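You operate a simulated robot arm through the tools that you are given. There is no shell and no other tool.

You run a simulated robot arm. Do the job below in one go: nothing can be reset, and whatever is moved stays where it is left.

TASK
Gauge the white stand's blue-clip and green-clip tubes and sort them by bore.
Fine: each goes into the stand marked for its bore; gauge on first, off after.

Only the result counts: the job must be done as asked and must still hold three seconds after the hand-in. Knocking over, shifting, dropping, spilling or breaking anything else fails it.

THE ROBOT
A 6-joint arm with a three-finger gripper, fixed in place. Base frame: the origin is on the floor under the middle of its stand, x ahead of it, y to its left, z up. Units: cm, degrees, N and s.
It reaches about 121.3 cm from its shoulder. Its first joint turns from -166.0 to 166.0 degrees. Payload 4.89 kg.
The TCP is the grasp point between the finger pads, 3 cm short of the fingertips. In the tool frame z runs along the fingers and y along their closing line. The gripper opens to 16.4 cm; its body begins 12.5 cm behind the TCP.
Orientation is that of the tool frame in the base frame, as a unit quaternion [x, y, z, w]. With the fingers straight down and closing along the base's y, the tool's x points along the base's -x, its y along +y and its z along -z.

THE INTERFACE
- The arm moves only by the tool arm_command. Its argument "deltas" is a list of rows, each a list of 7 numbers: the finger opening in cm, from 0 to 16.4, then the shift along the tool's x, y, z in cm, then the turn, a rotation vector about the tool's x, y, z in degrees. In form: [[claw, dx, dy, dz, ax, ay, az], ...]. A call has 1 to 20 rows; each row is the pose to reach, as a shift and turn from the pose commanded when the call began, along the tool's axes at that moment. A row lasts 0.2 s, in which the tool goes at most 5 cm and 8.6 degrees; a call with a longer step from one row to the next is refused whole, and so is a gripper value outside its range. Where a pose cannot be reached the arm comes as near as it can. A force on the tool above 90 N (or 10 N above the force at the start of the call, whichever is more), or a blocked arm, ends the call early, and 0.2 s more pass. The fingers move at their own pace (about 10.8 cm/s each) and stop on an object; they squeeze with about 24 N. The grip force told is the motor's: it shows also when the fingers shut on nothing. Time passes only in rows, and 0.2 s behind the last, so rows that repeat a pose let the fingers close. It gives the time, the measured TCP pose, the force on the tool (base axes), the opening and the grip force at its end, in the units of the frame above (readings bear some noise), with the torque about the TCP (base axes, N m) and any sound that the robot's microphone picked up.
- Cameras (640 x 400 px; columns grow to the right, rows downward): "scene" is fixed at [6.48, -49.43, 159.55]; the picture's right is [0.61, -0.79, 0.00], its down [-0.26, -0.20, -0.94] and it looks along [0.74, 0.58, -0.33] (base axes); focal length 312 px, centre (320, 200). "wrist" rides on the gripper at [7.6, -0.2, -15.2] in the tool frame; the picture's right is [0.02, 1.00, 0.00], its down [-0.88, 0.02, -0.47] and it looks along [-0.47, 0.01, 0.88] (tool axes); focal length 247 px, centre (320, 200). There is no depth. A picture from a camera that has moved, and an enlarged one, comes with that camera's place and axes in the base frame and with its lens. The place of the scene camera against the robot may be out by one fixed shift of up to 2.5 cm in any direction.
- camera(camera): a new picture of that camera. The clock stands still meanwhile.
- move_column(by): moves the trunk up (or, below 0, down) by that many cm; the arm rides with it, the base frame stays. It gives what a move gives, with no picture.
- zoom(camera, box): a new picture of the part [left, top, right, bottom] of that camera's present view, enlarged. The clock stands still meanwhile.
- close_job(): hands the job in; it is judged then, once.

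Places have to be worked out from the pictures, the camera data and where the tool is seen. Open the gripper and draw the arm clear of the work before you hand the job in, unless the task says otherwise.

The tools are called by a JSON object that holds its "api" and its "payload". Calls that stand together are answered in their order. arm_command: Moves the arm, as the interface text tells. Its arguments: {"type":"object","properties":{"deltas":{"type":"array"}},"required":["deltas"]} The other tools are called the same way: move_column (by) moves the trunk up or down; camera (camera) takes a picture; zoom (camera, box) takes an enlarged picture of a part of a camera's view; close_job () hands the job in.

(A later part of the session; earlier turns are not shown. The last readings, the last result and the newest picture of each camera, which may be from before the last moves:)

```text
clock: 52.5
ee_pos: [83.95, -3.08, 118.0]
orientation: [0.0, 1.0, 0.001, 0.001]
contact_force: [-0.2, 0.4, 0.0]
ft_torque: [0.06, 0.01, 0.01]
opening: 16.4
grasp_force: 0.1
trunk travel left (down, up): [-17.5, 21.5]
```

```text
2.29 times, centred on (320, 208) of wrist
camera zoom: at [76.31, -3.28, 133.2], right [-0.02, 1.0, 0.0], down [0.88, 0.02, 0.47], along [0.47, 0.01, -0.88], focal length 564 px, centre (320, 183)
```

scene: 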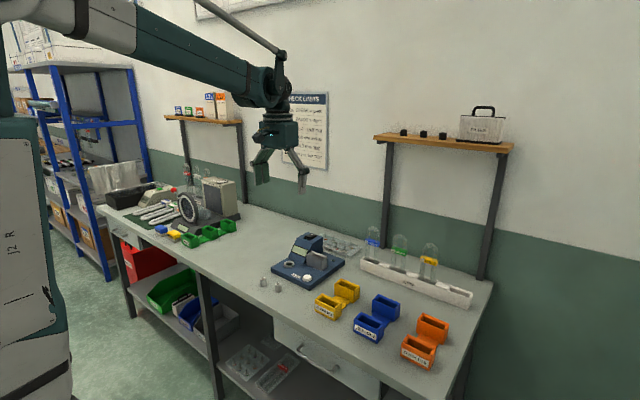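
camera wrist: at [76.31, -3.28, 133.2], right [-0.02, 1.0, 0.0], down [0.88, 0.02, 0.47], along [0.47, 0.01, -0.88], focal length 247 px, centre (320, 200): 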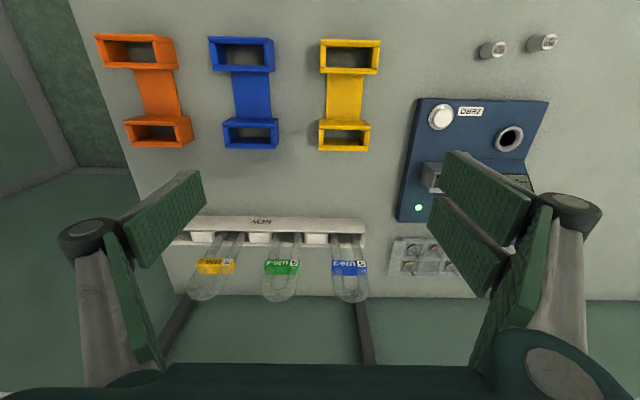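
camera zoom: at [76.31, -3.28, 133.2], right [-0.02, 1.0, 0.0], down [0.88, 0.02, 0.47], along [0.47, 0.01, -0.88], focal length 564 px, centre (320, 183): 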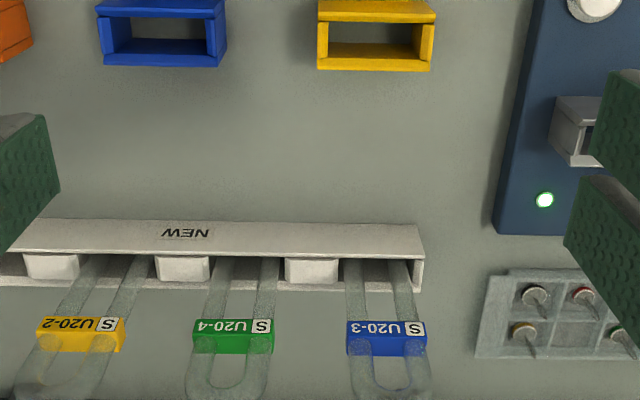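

The blue clip centre comes out at about (106.4, 2.4, 101), with legs about 3.4 cm apart and the clip 6 cm wide. Before reaching in, I'll check the shelf's overhang and take closer views of the tubes from the scene camera.

{"api": "zoom", "payload": {"camera": "scene", "box": [360, 95, 530, 200]}}

{"api": "zoom", "payload": {"camera": "scene", "box": [350, 220, 420, 285]}}

{"api": "camera", "payload": {"camera": "scene"}}

```text
3.76 times, centred on (445, 148) of scene
camera zoom: at [6.48, -49.43, 159.55], right [0.61, -0.79, 0.0], down [-0.26, -0.2, -0.94], along [0.74, 0.58, -0.33], focal length 1175 px, centre (-151, 398)
```

zoom: 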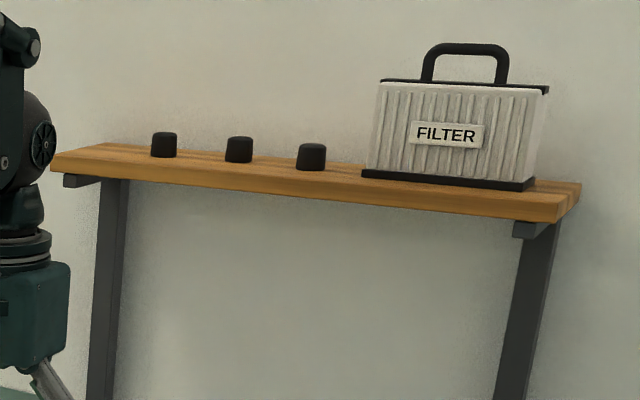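

```text
6.15 times, centred on (385, 252) of scene
camera zoom: at [6.48, -49.43, 159.55], right [0.61, -0.79, 0.0], down [-0.26, -0.2, -0.94], along [0.74, 0.58, -0.33], focal length 1921 px, centre (-80, -123)
```

zoom: 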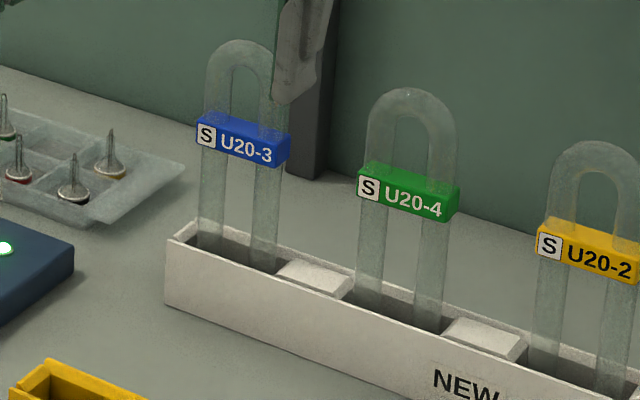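

```text
taken
```

scene: 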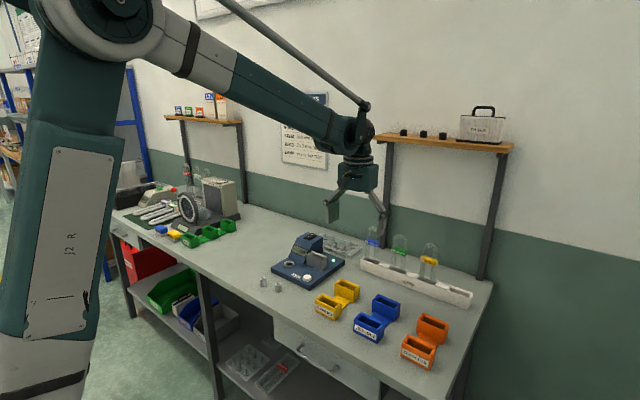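

The shelf front edge is at about x 118 and z 140, so a vertical approach at x 106 should clear it. I'll turn the gripper 90° so the fingers close along x, front to back of the tubes, while staying in place.

{"api": "arm_command", "payload": {"deltas": [[14, 0, 0, 0, 0, 0, 8.2], [12, 0, 0, 0, 0, 0, 16.4], [10, 0, 0, 0, 0, 0, 24.6], [8, 0, 0, 0, 0, 0, 32.8], [8, 0, 0, 0, 0, 0, 41], [8, 0, 0, 0, 0, 0, 49.2], [8, 0, 0, 0, 0, 0, 57.4], [8, 0, 0, 0, 0, 0, 65.6], [8, 0, 0, 0, 0, 0, 73.8], [8, 0, 0, 0, 0, 0, 82], [8, 0, 0, 0, 0, 0, 90], [8, 0, 0, 0, 0, 0, 90]]}}

{"api": "camera", "payload": {"camera": "wrist"}}

{"api": "camera", "payload": {"camera": "scene"}}

```text
clock: 55.1
ee_pos: [83.88, -3.11, 117.86]
orientation: [0.707, 0.707, 0.002, 0.0]
contact_force: [-0.6, -0.4, -0.6]
ft_torque: [-0.05, -0.02, 0.04]
opening: 7.99
grasp_force: 0.0
trunk travel left (down, up): [-17.5, 21.5]
```

```text
taken
camera wrist: at [83.7, 4.46, 133.15], right [1.0, 0.02, 0.0], down [0.02, -0.88, 0.47], along [0.01, -0.47, -0.88], focal length 247 px, centre (320, 200)
```

wrist: 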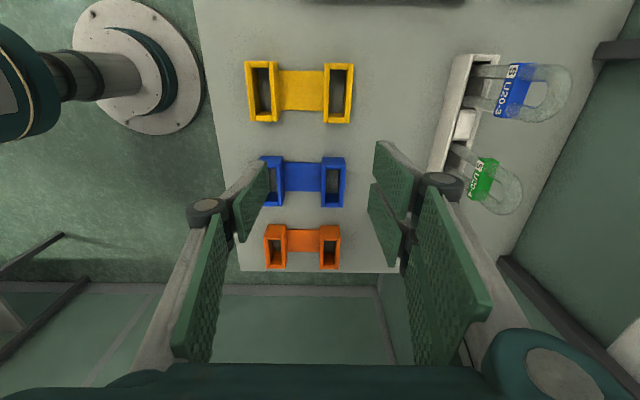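

```text
taken
```

scene: 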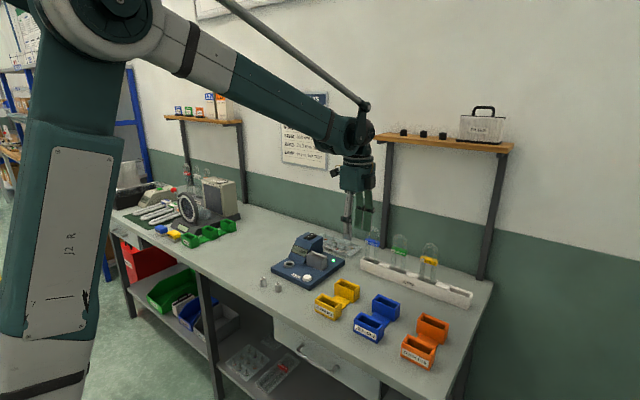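

The rotation worked and this view shows all three stands and the tubes. I'll zoom in to refine the tube positions.

{"api": "zoom", "payload": {"camera": "wrist", "box": [420, 30, 600, 230]}}

{"api": "zoom", "payload": {"camera": "wrist", "box": [230, 50, 370, 280]}}

```text
2.00 times, centred on (510, 130) of wrist
camera zoom: at [83.7, 4.46, 133.15], right [1.0, 0.02, 0.0], down [0.02, -0.88, 0.47], along [0.01, -0.47, -0.88], focal length 494 px, centre (-60, 340)
```

zoom: 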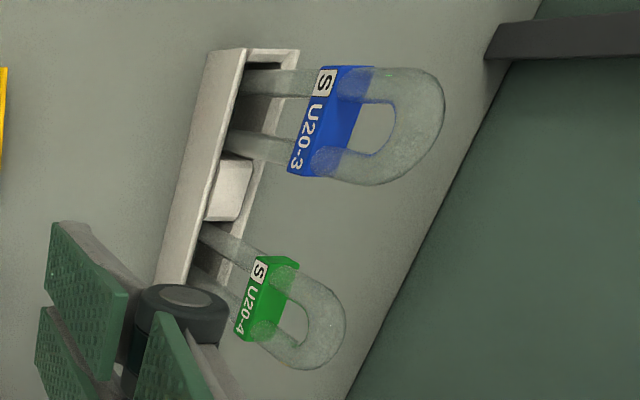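

```text
1.74 times, centred on (300, 165) of wrist
camera zoom: at [83.7, 4.46, 133.15], right [1.0, 0.02, 0.0], down [0.02, -0.88, 0.47], along [0.01, -0.47, -0.88], focal length 430 px, centre (355, 261)
```

zoom: 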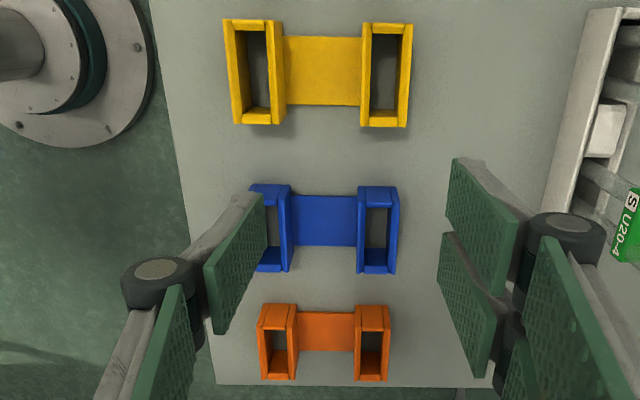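

The clip is near (107.1, 2.6, 100.7). I'll move above the blue tube at this safe height, staying over 7 cm above its top, and check.

{"api": "arm_command", "payload": {"deltas": [[8, 1, 4, 0, 0, 0, 0], [8, 2, 8, 0, 0, 0, 0], [8, 3, 12, 0, 0, 0, 0], [8, 4, 16, 0, 0, 0, 0], [8, 5, 20, 0, 0, 0, 0], [8, 5.68, 23.1, 0, 0, 0, 0], [8, 5.68, 23.1, 0, 0, 0, 0]]}}

{"api": "camera", "payload": {"camera": "wrist"}}

{"api": "camera", "payload": {"camera": "scene"}}

```text
clock: 56.7
ee_pos: [107.23, 2.6, 117.82]
orientation: [0.707, 0.708, 0.001, 0.0]
contact_force: [1.0, -0.5, -1.4]
ft_torque: [-0.01, 0.13, -0.01]
opening: 8.02
grasp_force: 0.2
trunk travel left (down, up): [-17.5, 21.5]
```

```text
taken
camera wrist: at [106.88, 10.07, 133.17], right [1.0, 0.02, 0.0], down [0.02, -0.88, 0.47], along [0.01, -0.47, -0.88], focal length 247 px, centre (320, 200)
```

wrist: 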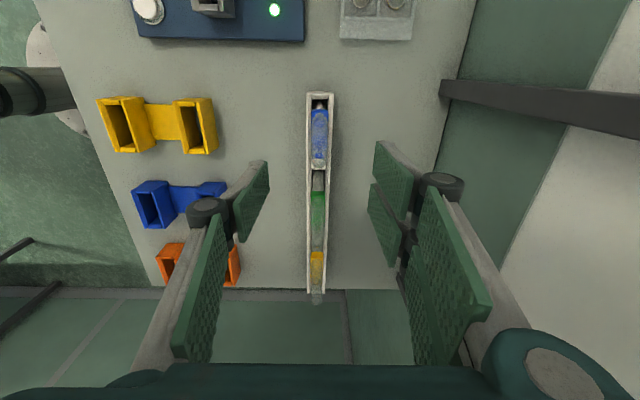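

```text
taken
```

scene: 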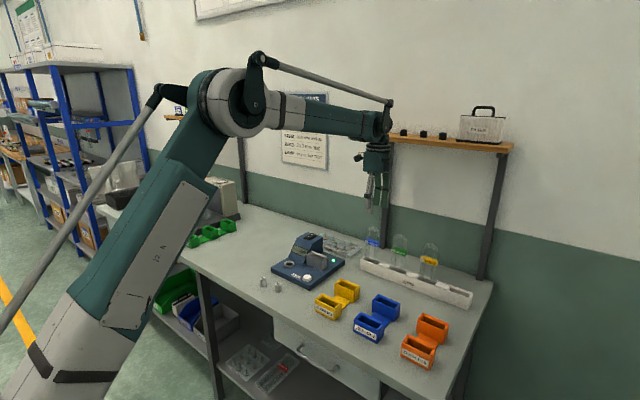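

The tube is nearly straight below. I'll zoom in to fine-tune the centring before descending.

{"api": "zoom", "payload": {"camera": "wrist", "box": [260, 80, 380, 200]}}

{"api": "zoom", "payload": {"camera": "scene", "box": [335, 90, 455, 290]}}

```text
3.33 times, centred on (320, 140) of wrist
camera zoom: at [106.88, 10.07, 133.17], right [1.0, 0.02, 0.0], down [0.02, -0.88, 0.47], along [0.01, -0.47, -0.88], focal length 823 px, centre (320, 400)
```

zoom: 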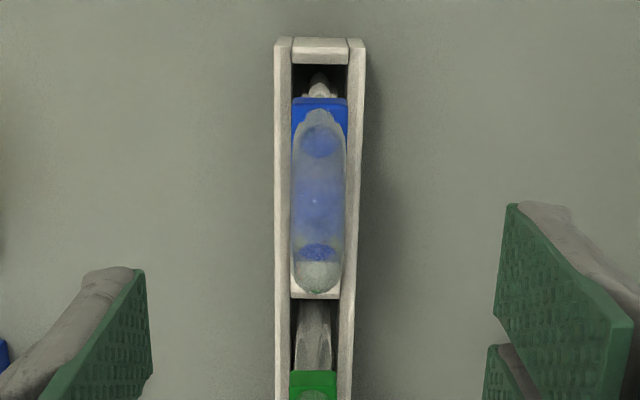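

```text
2.00 times, centred on (395, 190) of scene
camera zoom: at [6.48, -49.43, 159.55], right [0.61, -0.79, 0.0], down [-0.26, -0.2, -0.94], along [0.74, 0.58, -0.33], focal length 624 px, centre (170, 220)
```

zoom: 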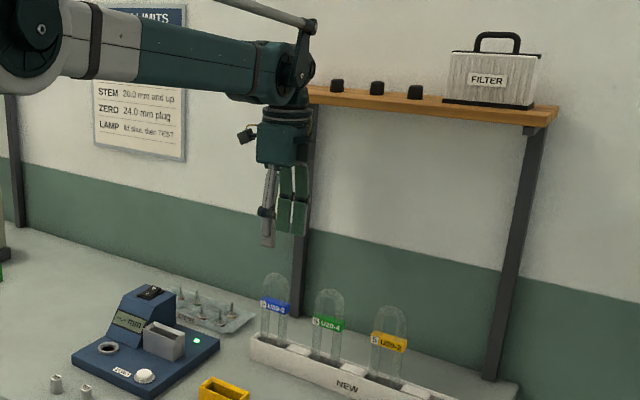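

Centring is good, but I want to check the wrist's clearance to the shelf before going down, since the shelf may reach as far forward as x 114.

{"api": "zoom", "payload": {"camera": "scene", "box": [340, 85, 440, 185]}}

```text
4.00 times, centred on (390, 135) of scene
camera zoom: at [6.48, -49.43, 159.55], right [0.61, -0.79, 0.0], down [-0.26, -0.2, -0.94], along [0.74, 0.58, -0.33], focal length 1248 px, centre (40, 460)
```

zoom: 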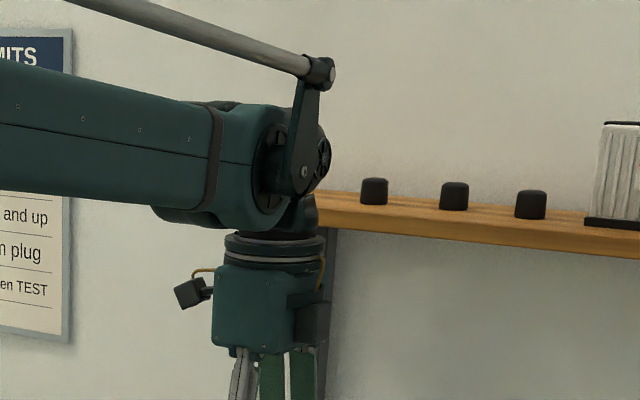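

A straight-down wrist would pass within about 1–2 cm of the shelf edge, which is too tight. I'll back away, turn the gripper back to close along y, and tilt it 20° so the wrist stays well in front of the shelf; the pads stay parallel to the clip ends.

{"api": "arm_command", "payload": {"deltas": [[8, 0, -4, 0, 0, 0, 0], [8, 0, -8, 0, 0, 0, 0], [8, 0, -12, 0, 0, 0, 0], [8, 0, -16, 0, 0, 0, 0], [8, 0, -18, 0, 0, 0, -8.2], [8, 0, -18, 0, 0, 0, -16.4], [8, 0, -18, 0, 0, 0, -24.6], [8, 0, -18, 0, 0, 0, -32.8], [8, 0, -18, 0, 0, 0, -41], [8, 0, -18, 0, 0, 0, -49.2], [8, 0, -18, 0, 0, 0, -57.4], [8, 0, -18, 0, 0, 0, -65.6], [8, 0, -18, 0, 0, 0, -73.8], [8, 0, -18, 0, 0, 0, -82], [8, 0, -18, 0, 0, 0, -90], [8, 0, -18, 0, 0, 0, -90]]}}

```text
clock: 60.1
ee_pos: [89.03, 2.52, 117.79]
orientation: [-0.001, 1.0, 0.001, 0.001]
contact_force: [-0.4, 0.4, 0.1]
ft_torque: [-0.03, -0.02, 0.03]
opening: 8.02
grasp_force: 0.1
trunk travel left (down, up): [-17.5, 21.5]
```

The turn is done. Now I'll tilt 20° so the fingers lean toward the wall, then look.

{"api": "arm_command", "payload": {"deltas": [[8.5, 0, 0, 0, 0, -7, 0], [8.5, 0, 0, 0, 0, -14, 0], [8.5, 0, 0, 0, 0, -20, 0], [8.5, 0, 0, 0, 0, -20, 0]]}}

{"api": "camera", "payload": {"camera": "wrist"}}

{"api": "zoom", "payload": {"camera": "wrist", "box": [220, 110, 420, 235]}}

{"api": "camera", "payload": {"camera": "scene"}}

```text
clock: 61.1
ee_pos: [88.94, 2.51, 117.93]
orientation: [0.0, 0.984, 0.001, 0.175]
contact_force: [-1.0, -1.1, 1.3]
ft_torque: [0.02, -0.06, -0.01]
opening: 8.49
grasp_force: 0.0
trunk travel left (down, up): [-17.5, 21.5]
```

```text
taken
camera wrist: at [76.55, 2.36, 129.63], right [-0.02, 1.0, -0.01], down [0.66, 0.02, 0.75], along [0.75, 0.01, -0.66], focal length 247 px, centre (320, 200)
```

wrist: 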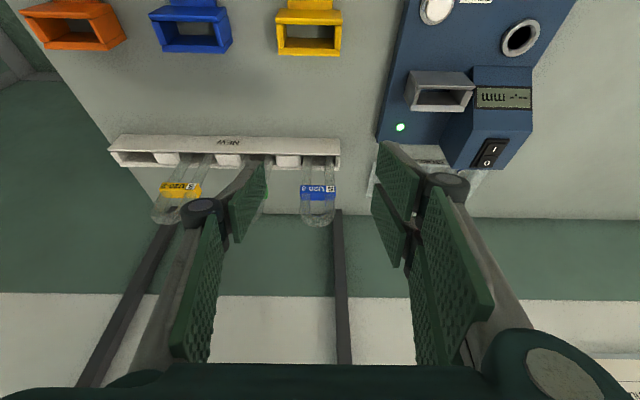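

```text
3.20 times, centred on (320, 172) of wrist
camera zoom: at [76.55, 2.36, 129.63], right [-0.02, 1.0, -0.01], down [0.66, 0.02, 0.75], along [0.75, 0.01, -0.66], focal length 790 px, centre (320, 288)
```

zoom: 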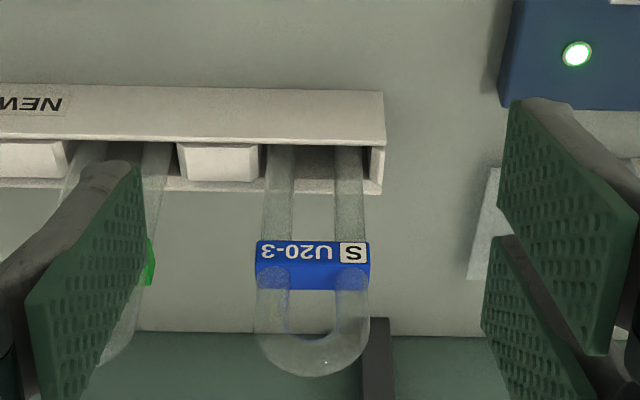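

```text
taken
```

scene: 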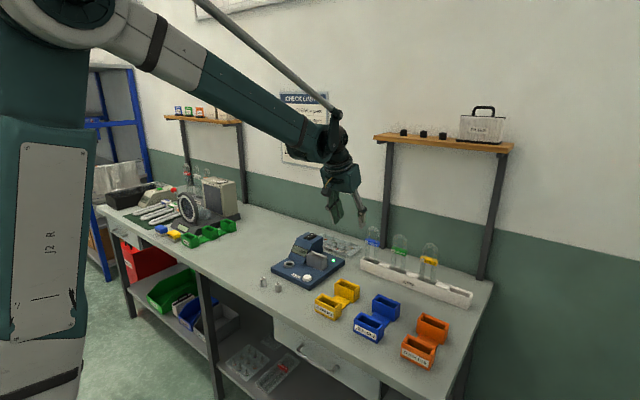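

The tilted view is clear. The blue clip is 5.8 cm wide and about 0.2 cm to −y of the gripper centre. I'll approach partway and re-measure.

{"api": "arm_command", "payload": {"deltas": [[8.5, -1.4, -0.05, 2.75, 0, 0, 0], [8.5, -2.8, -0.1, 5.5, 0, 0, 0], [8.5, -4.2, -0.15, 8.25, 0, 0, 0], [8.5, -5.62, -0.2, 11.02, 0, 0, 0], [8.5, -5.62, -0.2, 11.02, 0, 0, 0]]}}

{"api": "camera", "payload": {"camera": "wrist"}}

{"api": "zoom", "payload": {"camera": "wrist", "box": [220, 110, 420, 285]}}

{"api": "zoom", "payload": {"camera": "scene", "box": [320, 170, 440, 290]}}

```text
clock: 62.3
ee_pos: [98.27, 2.45, 109.23]
orientation: [0.001, 0.985, 0.001, 0.175]
contact_force: [1.1, 0.6, -0.5]
ft_torque: [-0.02, 0.03, -0.03]
opening: 8.5
grasp_force: 0.0
trunk travel left (down, up): [-17.5, 21.5]
```

```text
taken
camera wrist: at [85.88, 2.17, 121.02], right [-0.02, 1.0, -0.01], down [0.67, 0.02, 0.75], along [0.75, 0.01, -0.67], focal length 247 px, centre (320, 200)
```

wrist: 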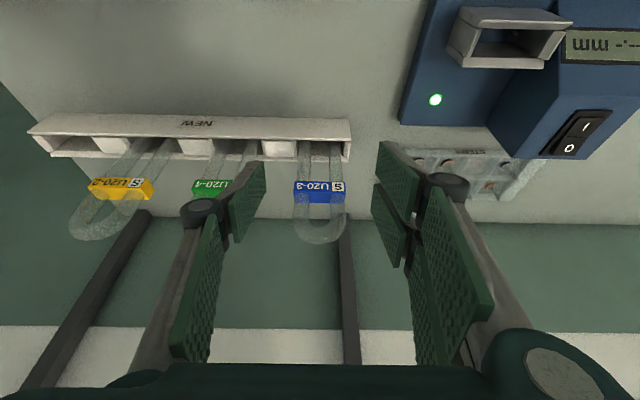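

```text
2.29 times, centred on (320, 198) of wrist
camera zoom: at [85.88, 2.17, 121.02], right [-0.02, 1.0, -0.01], down [0.67, 0.02, 0.75], along [0.75, 0.01, -0.67], focal length 564 px, centre (320, 206)
```

zoom: 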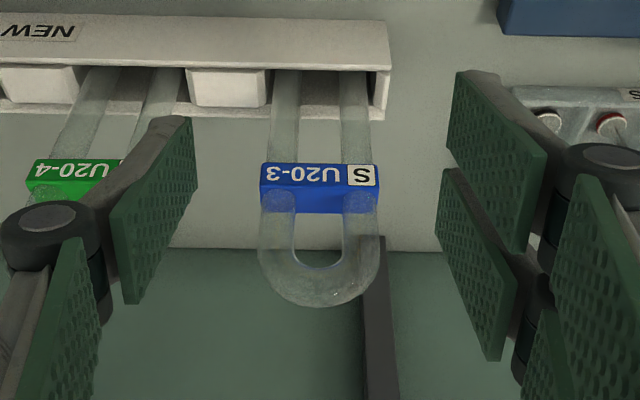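

```text
3.33 times, centred on (380, 230) of scene
camera zoom: at [6.48, -49.43, 159.55], right [0.61, -0.79, 0.0], down [-0.26, -0.2, -0.94], along [0.74, 0.58, -0.33], focal length 1040 px, centre (120, 100)
```

zoom: 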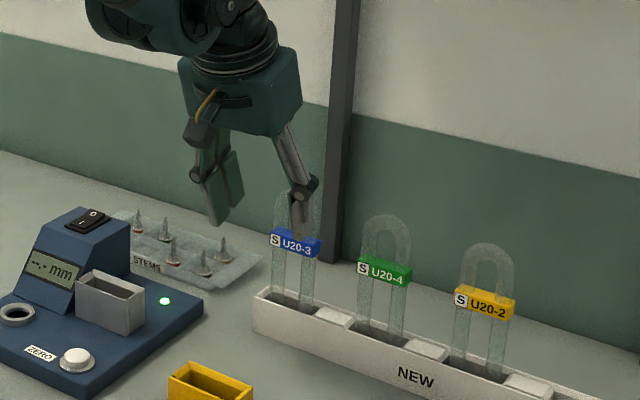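

The clip centre works out at (107.0, 2.35, 101), and the gripper is centred on it in y. I'll move in so the open fingers straddle the clip, then check before closing.

{"api": "arm_command", "payload": {"deltas": [[8.5, -1.6, 0, 3.1, 0, 0, 0], [8.5, -3.2, 0, 6.2, 0, 0, 0], [8.5, -4.5, 0, 8.7, 0, 0, 0], [8.5, -5.5, 0, 10.6, 0, 0, 0], [8.5, -5.5, 0, 10.6, 0, 0, 0]]}}

{"api": "camera", "payload": {"camera": "wrist"}}

{"api": "zoom", "payload": {"camera": "scene", "box": [340, 200, 420, 280]}}

```text
clock: 63.5
ee_pos: [107.0, 2.38, 101.2]
orientation: [0.0, 0.985, 0.001, 0.174]
contact_force: [-0.2, 0.1, 0.5]
ft_torque: [0.0, 0.02, -0.02]
opening: 8.46
grasp_force: 0.1
trunk travel left (down, up): [-17.5, 21.5]
```

```text
taken
camera wrist: at [94.58, 2.18, 112.92], right [-0.02, 1.0, -0.01], down [0.67, 0.02, 0.75], along [0.75, 0.01, -0.67], focal length 247 px, centre (320, 200)
```

wrist: 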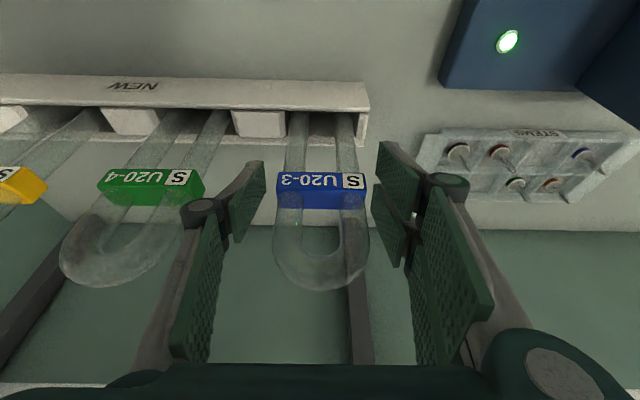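

```text
5.00 times, centred on (380, 240) of scene
camera zoom: at [6.48, -49.43, 159.55], right [0.61, -0.79, 0.0], down [-0.26, -0.2, -0.94], along [0.74, 0.58, -0.33], focal length 1560 px, centre (20, 0)
```

zoom: 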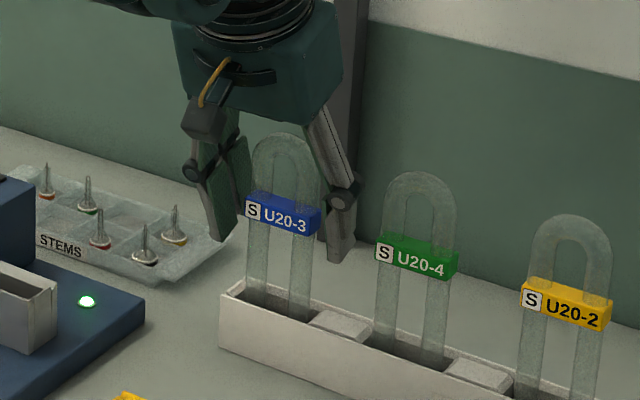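

The blue tube sits centred between the pads at clip height. I'll close on the clip.

{"api": "arm_command", "payload": {"deltas": [[7.5, 0, 0, 0, 0, 0, 0], [6.8, 0, 0, 0, 0, 0, 0], [6.2, 0, 0, 0, 0, 0, 0], [5.5, 0, 0, 0, 0, 0, 0], [4, 0, 0, 0, 0, 0, 0], [4, 0, 0, 0, 0, 0, 0], [4, 0, 0, 0, 0, 0, 0]]}}

{"api": "zoom", "payload": {"camera": "wrist", "box": [220, 110, 420, 300]}}

{"api": "zoom", "payload": {"camera": "scene", "box": [340, 200, 420, 280]}}

```text
clock: 65.1
ee_pos: [106.91, 2.48, 101.25]
orientation: [0.0, 0.985, 0.002, 0.174]
contact_force: [1.1, 0.3, 1.8]
ft_torque: [0.03, -0.01, 0.02]
opening: 5.83
grasp_force: 23.6
trunk travel left (down, up): [-17.5, 21.5]
```

```text
2.11 times, centred on (320, 205) of wrist
camera zoom: at [94.53, 2.18, 112.98], right [-0.02, 1.0, -0.01], down [0.66, 0.02, 0.75], along [0.75, 0.01, -0.67], focal length 520 px, centre (320, 190)
```

zoom: 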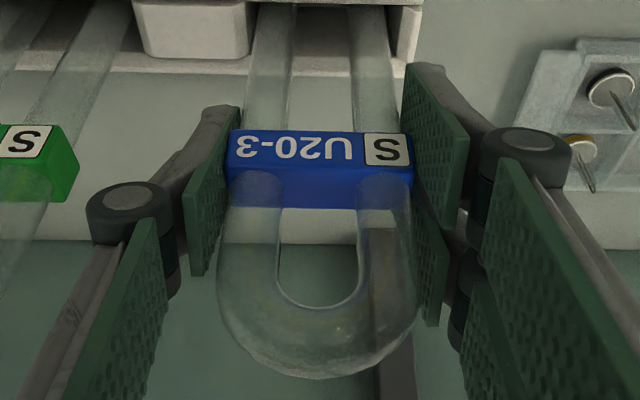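

```text
5.00 times, centred on (380, 240) of scene
camera zoom: at [6.48, -49.43, 159.55], right [0.61, -0.79, 0.0], down [-0.26, -0.2, -0.94], along [0.74, 0.58, -0.33], focal length 1560 px, centre (20, 0)
```

zoom: 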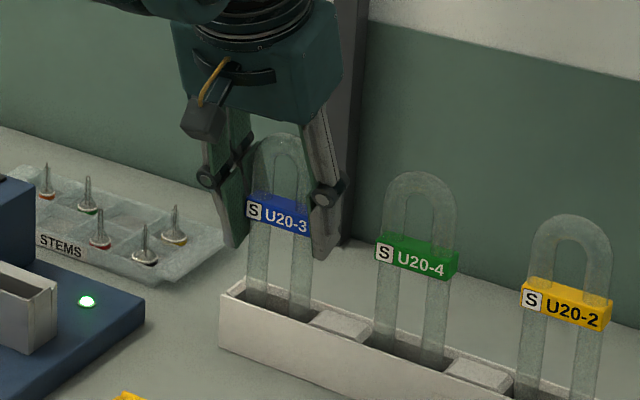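

The clip is gripped with an opening of 5.83 cm and full force. I'll lift straight up gently at first, then clear of the stand.

{"api": "arm_command", "payload": {"deltas": [[4, -0.1, 0, -0.28, 0, 0, 0], [4, -0.27, 0, -0.75, 0, 0, 0], [4, -0.51, 0, -1.41, 0, 0, 0], [4, -0.85, 0, -2.35, 0, 0, 0], [4, -0.85, 0, -2.35, 0, 0, 0]]}}

{"api": "zoom", "payload": {"camera": "scene", "box": [340, 190, 420, 280]}}

{"api": "camera", "payload": {"camera": "wrist"}}

```text
clock: 66.3
ee_pos: [106.87, 2.54, 103.77]
orientation: [0.0, 0.985, 0.001, 0.174]
contact_force: [0.6, 0.6, -1.1]
ft_torque: [-0.03, -0.03, -0.02]
opening: 5.84
grasp_force: 23.7
trunk travel left (down, up): [-17.5, 21.5]
```

```text
4.44 times, centred on (380, 235) of scene
camera zoom: at [6.48, -49.43, 159.55], right [0.61, -0.79, 0.0], down [-0.26, -0.2, -0.94], along [0.74, 0.58, -0.33], focal length 1387 px, centre (53, 44)
```

zoom: 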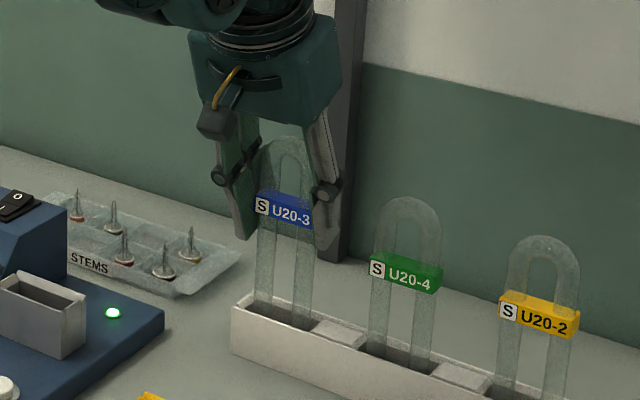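

```text
taken
camera wrist: at [94.45, 2.19, 115.54], right [-0.02, 1.0, -0.01], down [0.66, 0.02, 0.75], along [0.75, 0.01, -0.67], focal length 247 px, centre (320, 200)
```

wrist: 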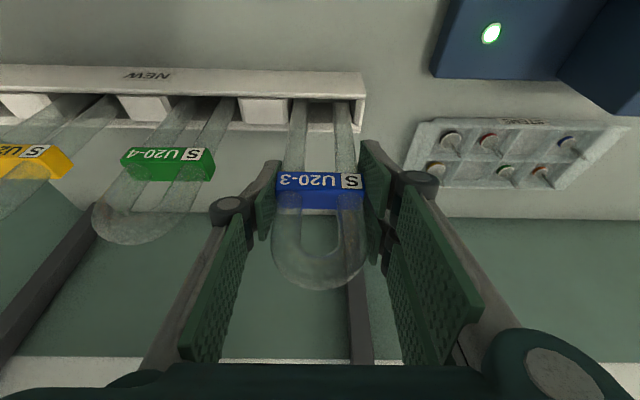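

The tube is coming up securely. I'll continue lifting until the legs clear the stand.

{"api": "arm_command", "payload": {"deltas": [[4, -0.5, 0, -1.4, 0, 0, 0], [4, -1.0, 0, -2.8, 0, 0, 0], [4, -1.5, 0, -4.2, 0, 0, 0], [4, -2.05, 0, -5.64, 0, 0, 0], [4, -2.05, 0, -5.64, 0, 0, 0]]}}

{"api": "zoom", "payload": {"camera": "scene", "box": [340, 180, 420, 280]}}

{"api": "camera", "payload": {"camera": "wrist"}}

```text
clock: 67.5
ee_pos: [106.81, 2.49, 109.83]
orientation: [0.0, 0.984, 0.001, 0.175]
contact_force: [-0.6, -0.6, 0.8]
ft_torque: [-0.02, 0.01, 0.03]
opening: 5.82
grasp_force: 24.1
trunk travel left (down, up): [-17.5, 21.5]
```

```text
4.00 times, centred on (380, 230) of scene
camera zoom: at [6.48, -49.43, 159.55], right [0.61, -0.79, 0.0], down [-0.26, -0.2, -0.94], along [0.74, 0.58, -0.33], focal length 1248 px, centre (80, 80)
```

zoom: 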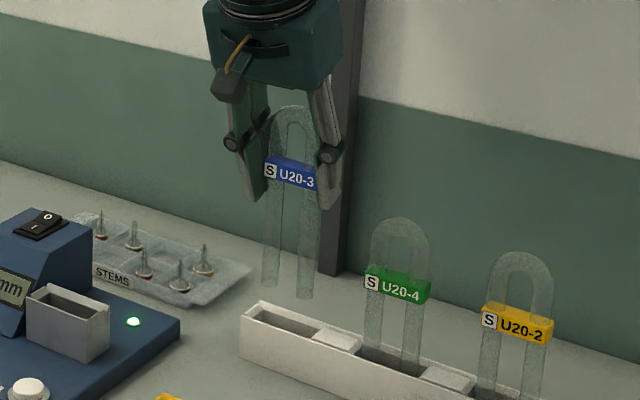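

```text
taken
camera wrist: at [94.39, 2.23, 121.56], right [-0.02, 1.0, -0.01], down [0.66, 0.02, 0.75], along [0.75, 0.01, -0.67], focal length 247 px, centre (320, 200)
```

wrist: 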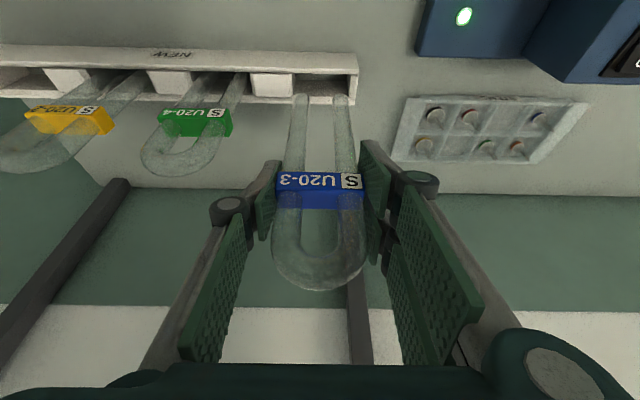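

The legs are clear of the stand and the tube hangs vertical. I'll carry it back from the wall and then sideways to above the gauge cradle near (92.8, 20.0).

{"api": "arm_command", "payload": {"deltas": [[4, 2.8, 0, -1.0, 0, 0, 0], [4, 6.1, 0, -2.2, 0, 0, 0], [4, 9.4, 0, -3.4, 0, 0, 0], [4, 12.2, 1.5, -4.4, 0, 0, 0], [4, 13.2, 5, -4.8, 0, 0, 0], [4, 13.2, 8.5, -4.8, 0, 0, 0], [4, 13.2, 12, -4.8, 0, 0, 0], [4, 13.2, 15.3, -4.8, 0, 0, 0], [4, 13.2, 17.5, -4.8, 0, 0, 0], [4, 13.2, 17.5, -4.8, 0, 0, 0]]}}

{"api": "camera", "payload": {"camera": "wrist"}}

{"api": "zoom", "payload": {"camera": "scene", "box": [270, 180, 370, 290]}}

```text
clock: 69.7
ee_pos: [92.72, 19.99, 109.84]
orientation: [0.0, 0.985, 0.0, 0.174]
contact_force: [-0.4, 0.4, -0.2]
ft_torque: [-0.03, 0.02, -0.05]
opening: 5.83
grasp_force: 24.4
trunk travel left (down, up): [-17.5, 21.5]
```

```text
taken
camera wrist: at [80.38, 19.7, 121.64], right [-0.02, 1.0, -0.01], down [0.67, 0.02, 0.75], along [0.75, 0.01, -0.67], focal length 247 px, centre (320, 200)
```

wrist: 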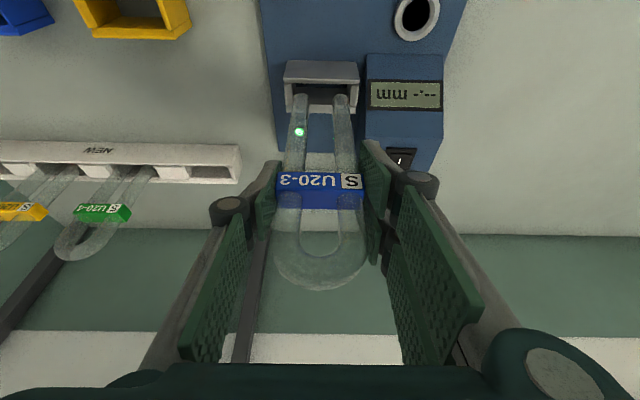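

```text
3.64 times, centred on (320, 235) of scene
camera zoom: at [6.48, -49.43, 159.55], right [0.61, -0.79, 0.0], down [-0.26, -0.2, -0.94], along [0.74, 0.58, -0.33], focal length 1135 px, centre (320, 73)
```

zoom: 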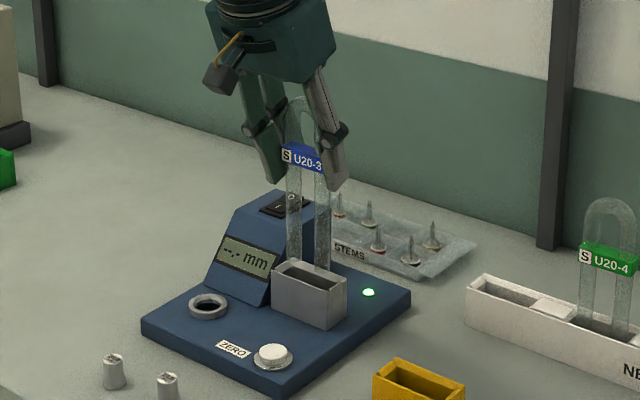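

The tube now hovers above the cradle. I'll zoom both views to check alignment of the legs with the opening.

{"api": "zoom", "payload": {"camera": "scene", "box": [300, 225, 350, 275]}}

{"api": "zoom", "payload": {"camera": "wrist", "box": [260, 40, 400, 140]}}

```text
8.00 times, centred on (325, 250) of scene
camera zoom: at [6.48, -49.43, 159.55], right [0.61, -0.79, 0.0], down [-0.26, -0.2, -0.94], along [0.74, 0.58, -0.33], focal length 2497 px, centre (280, -200)
```

zoom: 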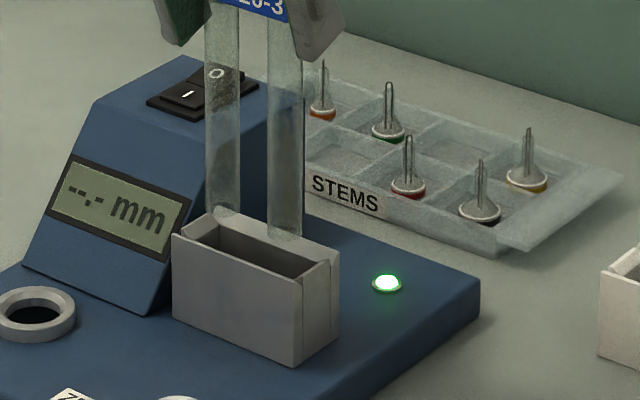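

```text
4.00 times, centred on (330, 90) of wrist
camera zoom: at [80.38, 19.7, 121.64], right [-0.02, 1.0, -0.01], down [0.67, 0.02, 0.75], along [0.75, 0.01, -0.67], focal length 988 px, centre (280, 640)
```

zoom: 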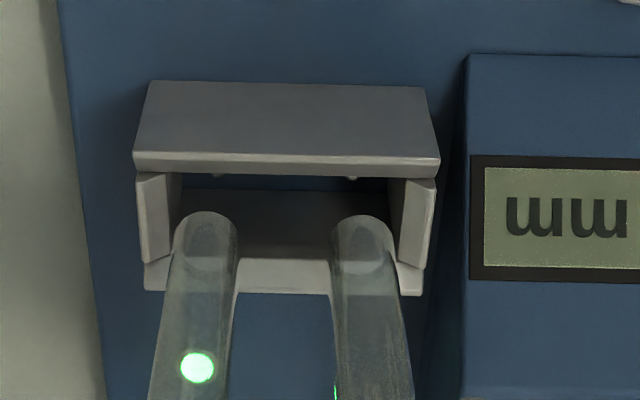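

In y the legs are centred on the opening. In x the tube should go about 0.18 cm forward. I'll correct that and lower until the leg ends are just above the rim.

{"api": "arm_command", "payload": {"deltas": [[4, -0.17, 0, 0.06, 0, 0, 0], [4, 0.04, 0, 0.62, 0, 0, 0], [4, 0.24, 0, 1.19, 0, 0, 0], [4, 0.24, 0, 1.19, 0, 0, 0]]}}

{"api": "zoom", "payload": {"camera": "scene", "box": [310, 240, 340, 270]}}

{"api": "zoom", "payload": {"camera": "wrist", "box": [260, 40, 400, 140]}}

```text
clock: 70.7
ee_pos: [92.95, 20.04, 108.72]
orientation: [-0.001, 0.985, 0.001, 0.175]
contact_force: [-0.2, 0.5, -1.0]
ft_torque: [0.03, 0.02, -0.02]
opening: 5.85
grasp_force: 24.3
trunk travel left (down, up): [-17.5, 21.5]
```

```text
13.33 times, centred on (325, 255) of scene
camera zoom: at [6.48, -49.43, 159.55], right [0.61, -0.79, 0.0], down [-0.26, -0.2, -0.94], along [0.74, 0.58, -0.33], focal length 4161 px, centre (253, -533)
```

zoom: 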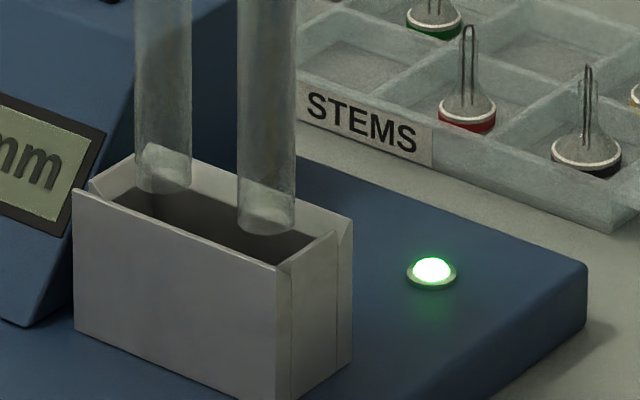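

```text
4.00 times, centred on (330, 90) of wrist
camera zoom: at [80.61, 19.69, 120.45], right [-0.02, 1.0, -0.01], down [0.66, 0.02, 0.75], along [0.75, 0.01, -0.67], focal length 988 px, centre (280, 640)
```

zoom: 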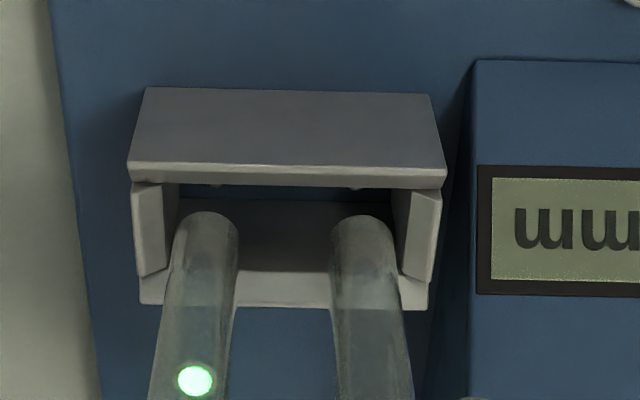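

The leg ends are about 0.5 cm above the rim and centred both ways. I'll lower 1.5 cm into the cradle and check the force.

{"api": "arm_command", "payload": {"deltas": [[4, 0.1, 0, 0.28, 0, 0, 0], [4, 0.2, 0, 0.56, 0, 0, 0], [4, 0.31, 0, 0.85, 0, 0, 0], [4, 0.41, 0, 1.13, 0, 0, 0], [4, 0.51, 0, 1.41, 0, 0, 0], [4, 0.51, 0, 1.41, 0, 0, 0]]}}

{"api": "zoom", "payload": {"camera": "scene", "box": [310, 240, 340, 270]}}

{"api": "zoom", "payload": {"camera": "wrist", "box": [260, 40, 400, 140]}}

```text
clock: 72.1
ee_pos: [92.91, 19.88, 107.18]
orientation: [-0.001, 0.985, 0.001, 0.175]
contact_force: [0.5, -0.3, -0.6]
ft_torque: [-0.01, -0.01, -0.02]
opening: 5.8
grasp_force: 24.6
trunk travel left (down, up): [-17.5, 21.5]
```

```text
13.33 times, centred on (325, 255) of scene
camera zoom: at [6.48, -49.43, 159.55], right [0.61, -0.79, 0.0], down [-0.26, -0.2, -0.94], along [0.74, 0.58, -0.33], focal length 4161 px, centre (253, -533)
```

zoom: 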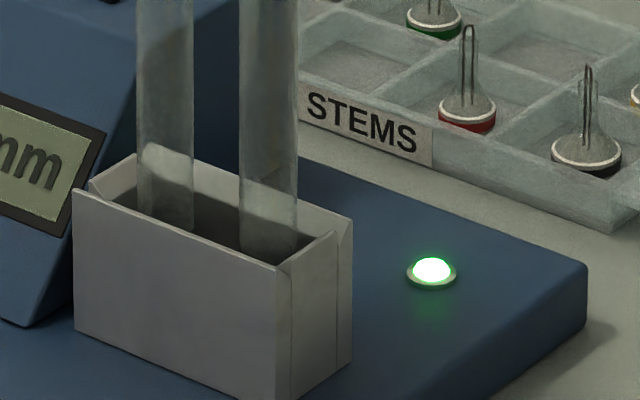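

```text
4.00 times, centred on (330, 90) of wrist
camera zoom: at [80.63, 19.64, 118.9], right [-0.02, 1.0, -0.01], down [0.66, 0.02, 0.75], along [0.75, 0.01, -0.67], focal length 988 px, centre (280, 640)
```

zoom: 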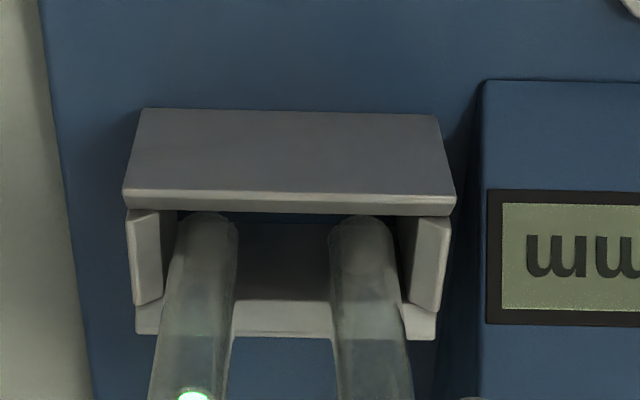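

The legs are inside the cradle with no contact. I'll continue down another 2.5 cm.

{"api": "arm_command", "payload": {"deltas": [[4, 0.14, 0, 0.38, 0, 0, 0], [4, 0.27, 0, 0.75, 0, 0, 0], [4, 0.41, 0, 1.13, 0, 0, 0], [4, 0.55, 0, 1.5, 0, 0, 0], [4, 0.68, 0, 1.88, 0, 0, 0], [4, 0.79, 0, 2.16, 0, 0, 0], [4, 0.79, 0, 2.16, 0, 0, 0]]}}

{"api": "zoom", "payload": {"camera": "scene", "box": [290, 225, 345, 275]}}

{"api": "camera", "payload": {"camera": "wrist"}}

```text
clock: 73.7
ee_pos: [93.08, 19.94, 104.98]
orientation: [0.0, 0.985, 0.001, 0.175]
contact_force: [-0.2, 0.3, -1.3]
ft_torque: [-0.05, -0.04, -0.04]
opening: 5.83
grasp_force: 23.4
trunk travel left (down, up): [-17.5, 21.5]
```

```text
8.00 times, centred on (318, 250) of scene
camera zoom: at [6.48, -49.43, 159.55], right [0.61, -0.79, 0.0], down [-0.26, -0.2, -0.94], along [0.74, 0.58, -0.33], focal length 2497 px, centre (340, -200)
```

zoom: 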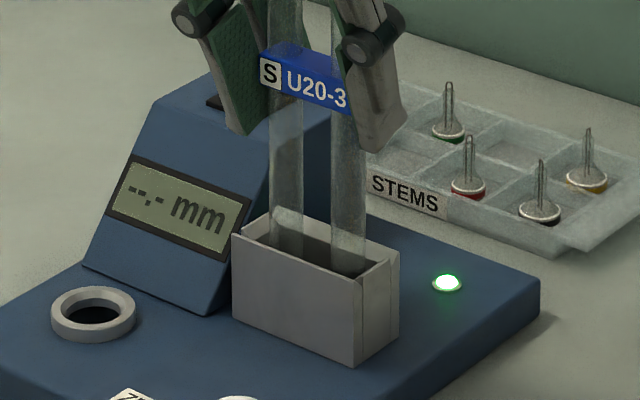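

```text
taken
camera wrist: at [80.58, 19.65, 116.62], right [-0.02, 1.0, -0.01], down [0.66, 0.02, 0.75], along [0.75, 0.01, -0.67], focal length 247 px, centre (320, 200)
```

wrist: 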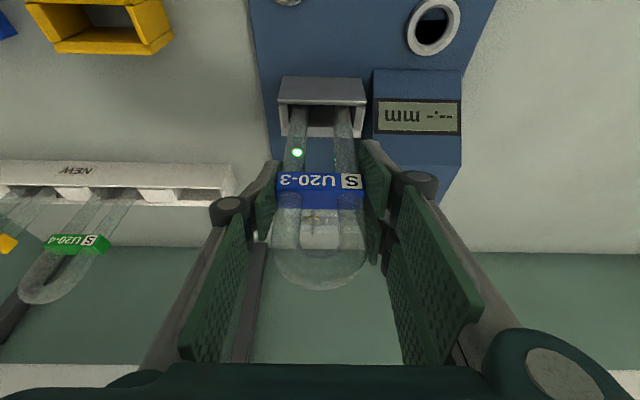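

It's still free of contact. I'll go down another 1.0 cm in small steps.

{"api": "arm_command", "payload": {"deltas": [[4, 0.07, 0, 0.19, 0, 0, 0], [4, 0.14, 0, 0.38, 0, 0, 0], [4, 0.21, 0, 0.56, 0, 0, 0], [4, 0.27, 0, 0.75, 0, 0, 0], [4, 0.34, 0, 0.94, 0, 0, 0], [4, 0.34, 0, 0.94, 0, 0, 0]]}}

{"api": "zoom", "payload": {"camera": "scene", "box": [290, 225, 345, 275]}}

```text
clock: 75.1
ee_pos: [92.9, 19.95, 103.9]
orientation: [0.0, 0.985, 0.001, 0.175]
contact_force: [-0.2, 0.5, -0.8]
ft_torque: [0.01, 0.0, -0.03]
opening: 5.82
grasp_force: 23.8
trunk travel left (down, up): [-17.5, 21.5]
```

```text
8.00 times, centred on (318, 250) of scene
camera zoom: at [6.48, -49.43, 159.55], right [0.61, -0.79, 0.0], down [-0.26, -0.2, -0.94], along [0.74, 0.58, -0.33], focal length 2497 px, centre (340, -200)
```

zoom: 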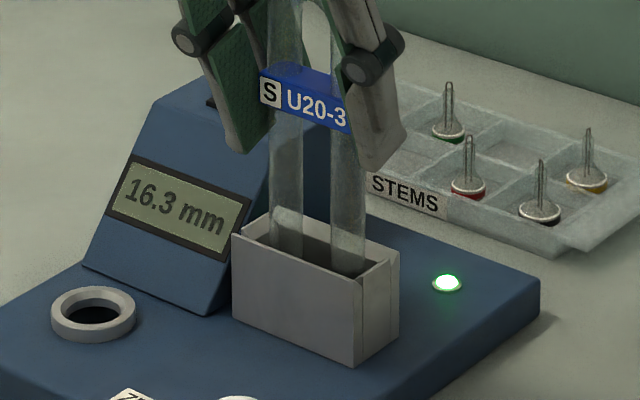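

The display shows 16.3 mm already. To be sure, I'll seat the tube fully and read again.

{"api": "arm_command", "payload": {"deltas": [[4, 0.07, 0, 0.19, 0, 0, 0], [4, 0.14, 0, 0.38, 0, 0, 0], [4, 0.21, 0, 0.56, 0, 0, 0], [4, 0.24, 0, 0.66, 0, 0, 0], [4, 0.24, 0, 0.66, 0, 0, 0]]}}

{"api": "zoom", "payload": {"camera": "scene", "box": [290, 225, 345, 275]}}

```text
clock: 76.3
ee_pos: [92.84, 19.9, 103.2]
orientation: [0.0, 0.985, 0.001, 0.175]
contact_force: [1.4, 2.0, 17.2]
ft_torque: [0.06, -0.16, -0.01]
opening: 5.82
grasp_force: 24.1
trunk travel left (down, up): [-17.5, 21.5]
```

```text
8.00 times, centred on (318, 250) of scene
camera zoom: at [6.48, -49.43, 159.55], right [0.61, -0.79, 0.0], down [-0.26, -0.2, -0.94], along [0.74, 0.58, -0.33], focal length 2497 px, centre (340, -200)
```

zoom: 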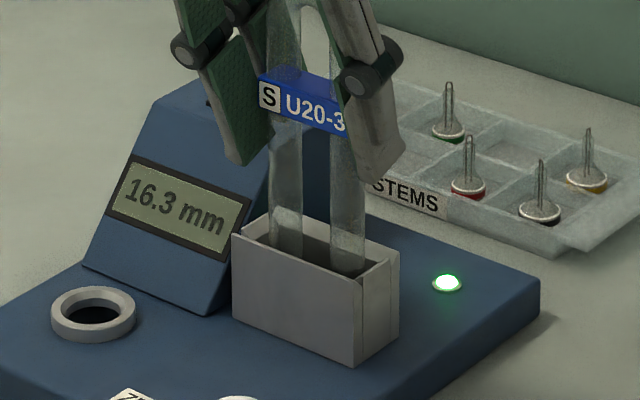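

It's seated with 17 N and reads 16.3 mm. I'll unload slightly, hold for a second, and confirm the reading on a close zoom.

{"api": "arm_command", "payload": {"deltas": [[4, -0.04, 0, -0.1, 0, 0, 0], [4, -0.04, 0, -0.1, 0, 0, 0], [4, -0.04, 0, -0.1, 0, 0, 0], [4, -0.04, 0, -0.1, 0, 0, 0], [4, -0.04, 0, -0.1, 0, 0, 0]]}}

{"api": "zoom", "payload": {"camera": "scene", "box": [295, 240, 325, 265]}}

{"api": "zoom", "payload": {"camera": "wrist", "box": [350, 80, 490, 180]}}

```text
clock: 77.5
ee_pos: [92.83, 19.96, 103.29]
orientation: [0.0, 0.985, 0.001, 0.174]
contact_force: [0.2, -0.4, 0.3]
ft_torque: [0.03, 0.05, -0.04]
opening: 5.82
grasp_force: 24.1
trunk travel left (down, up): [-17.5, 21.5]
```

```text
16.00 times, centred on (310, 252) of scene
camera zoom: at [6.48, -49.43, 159.55], right [0.61, -0.79, 0.0], down [-0.26, -0.2, -0.94], along [0.74, 0.58, -0.33], focal length 4994 px, centre (480, -640)
```

zoom: 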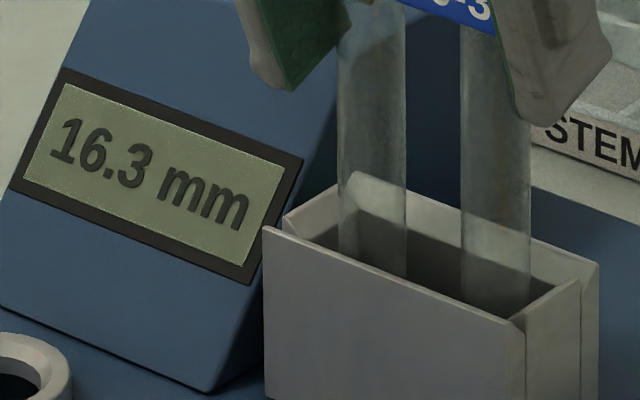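

```text
4.00 times, centred on (420, 130) of wrist
camera zoom: at [80.52, 19.68, 114.98], right [-0.02, 1.0, -0.01], down [0.66, 0.02, 0.75], along [0.75, 0.01, -0.67], focal length 988 px, centre (-80, 480)
```

zoom: 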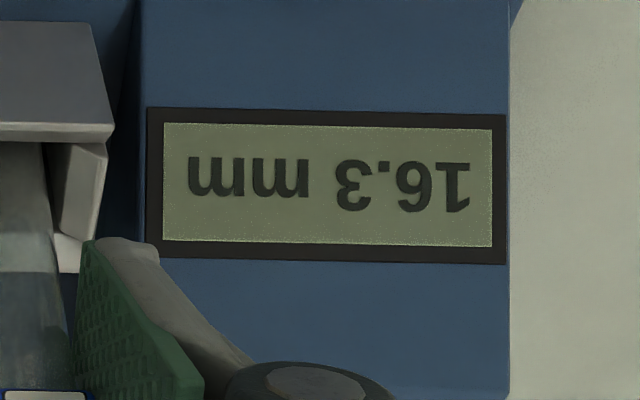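

Blue-clip (U20-3) reads 16.3 mm, which is over 15.8, so it goes to the orange stand. I'll lift it straight up out of the cradle.

{"api": "arm_command", "payload": {"deltas": [[4, -0.1, 0, -0.28, 0, 0, 0], [4, -0.34, 0, -0.94, 0, 0, 0], [4, -0.7, 0, -1.9, 0, 0, 0], [4, -1.2, 0, -3.3, 0, 0, 0], [4, -1.7, 0, -4.7, 0, 0, 0], [4, -2.2, 0, -6.1, 0, 0, 0], [4, -2.7, 0, -7.5, 0, 0, 0], [4, -3.25, 0, -8.93, 0, 0, 0], [4, -3.25, 0, -8.93, 0, 0, 0]]}}

{"api": "zoom", "payload": {"camera": "scene", "box": [270, 180, 370, 290]}}

```text
clock: 79.5
ee_pos: [92.9, 20.02, 112.89]
orientation: [-0.001, 0.985, 0.001, 0.175]
contact_force: [0.3, 0.3, -1.1]
ft_torque: [0.0, -0.04, 0.0]
opening: 5.82
grasp_force: 24.1
trunk travel left (down, up): [-17.5, 21.5]
```

```text
3.64 times, centred on (320, 235) of scene
camera zoom: at [6.48, -49.43, 159.55], right [0.61, -0.79, 0.0], down [-0.26, -0.2, -0.94], along [0.74, 0.58, -0.33], focal length 1135 px, centre (320, 73)
```

zoom: 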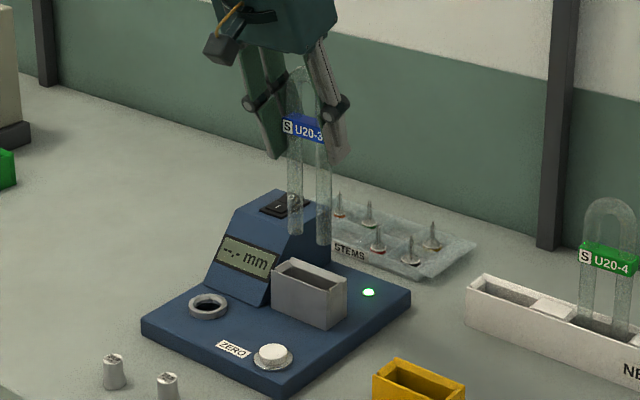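

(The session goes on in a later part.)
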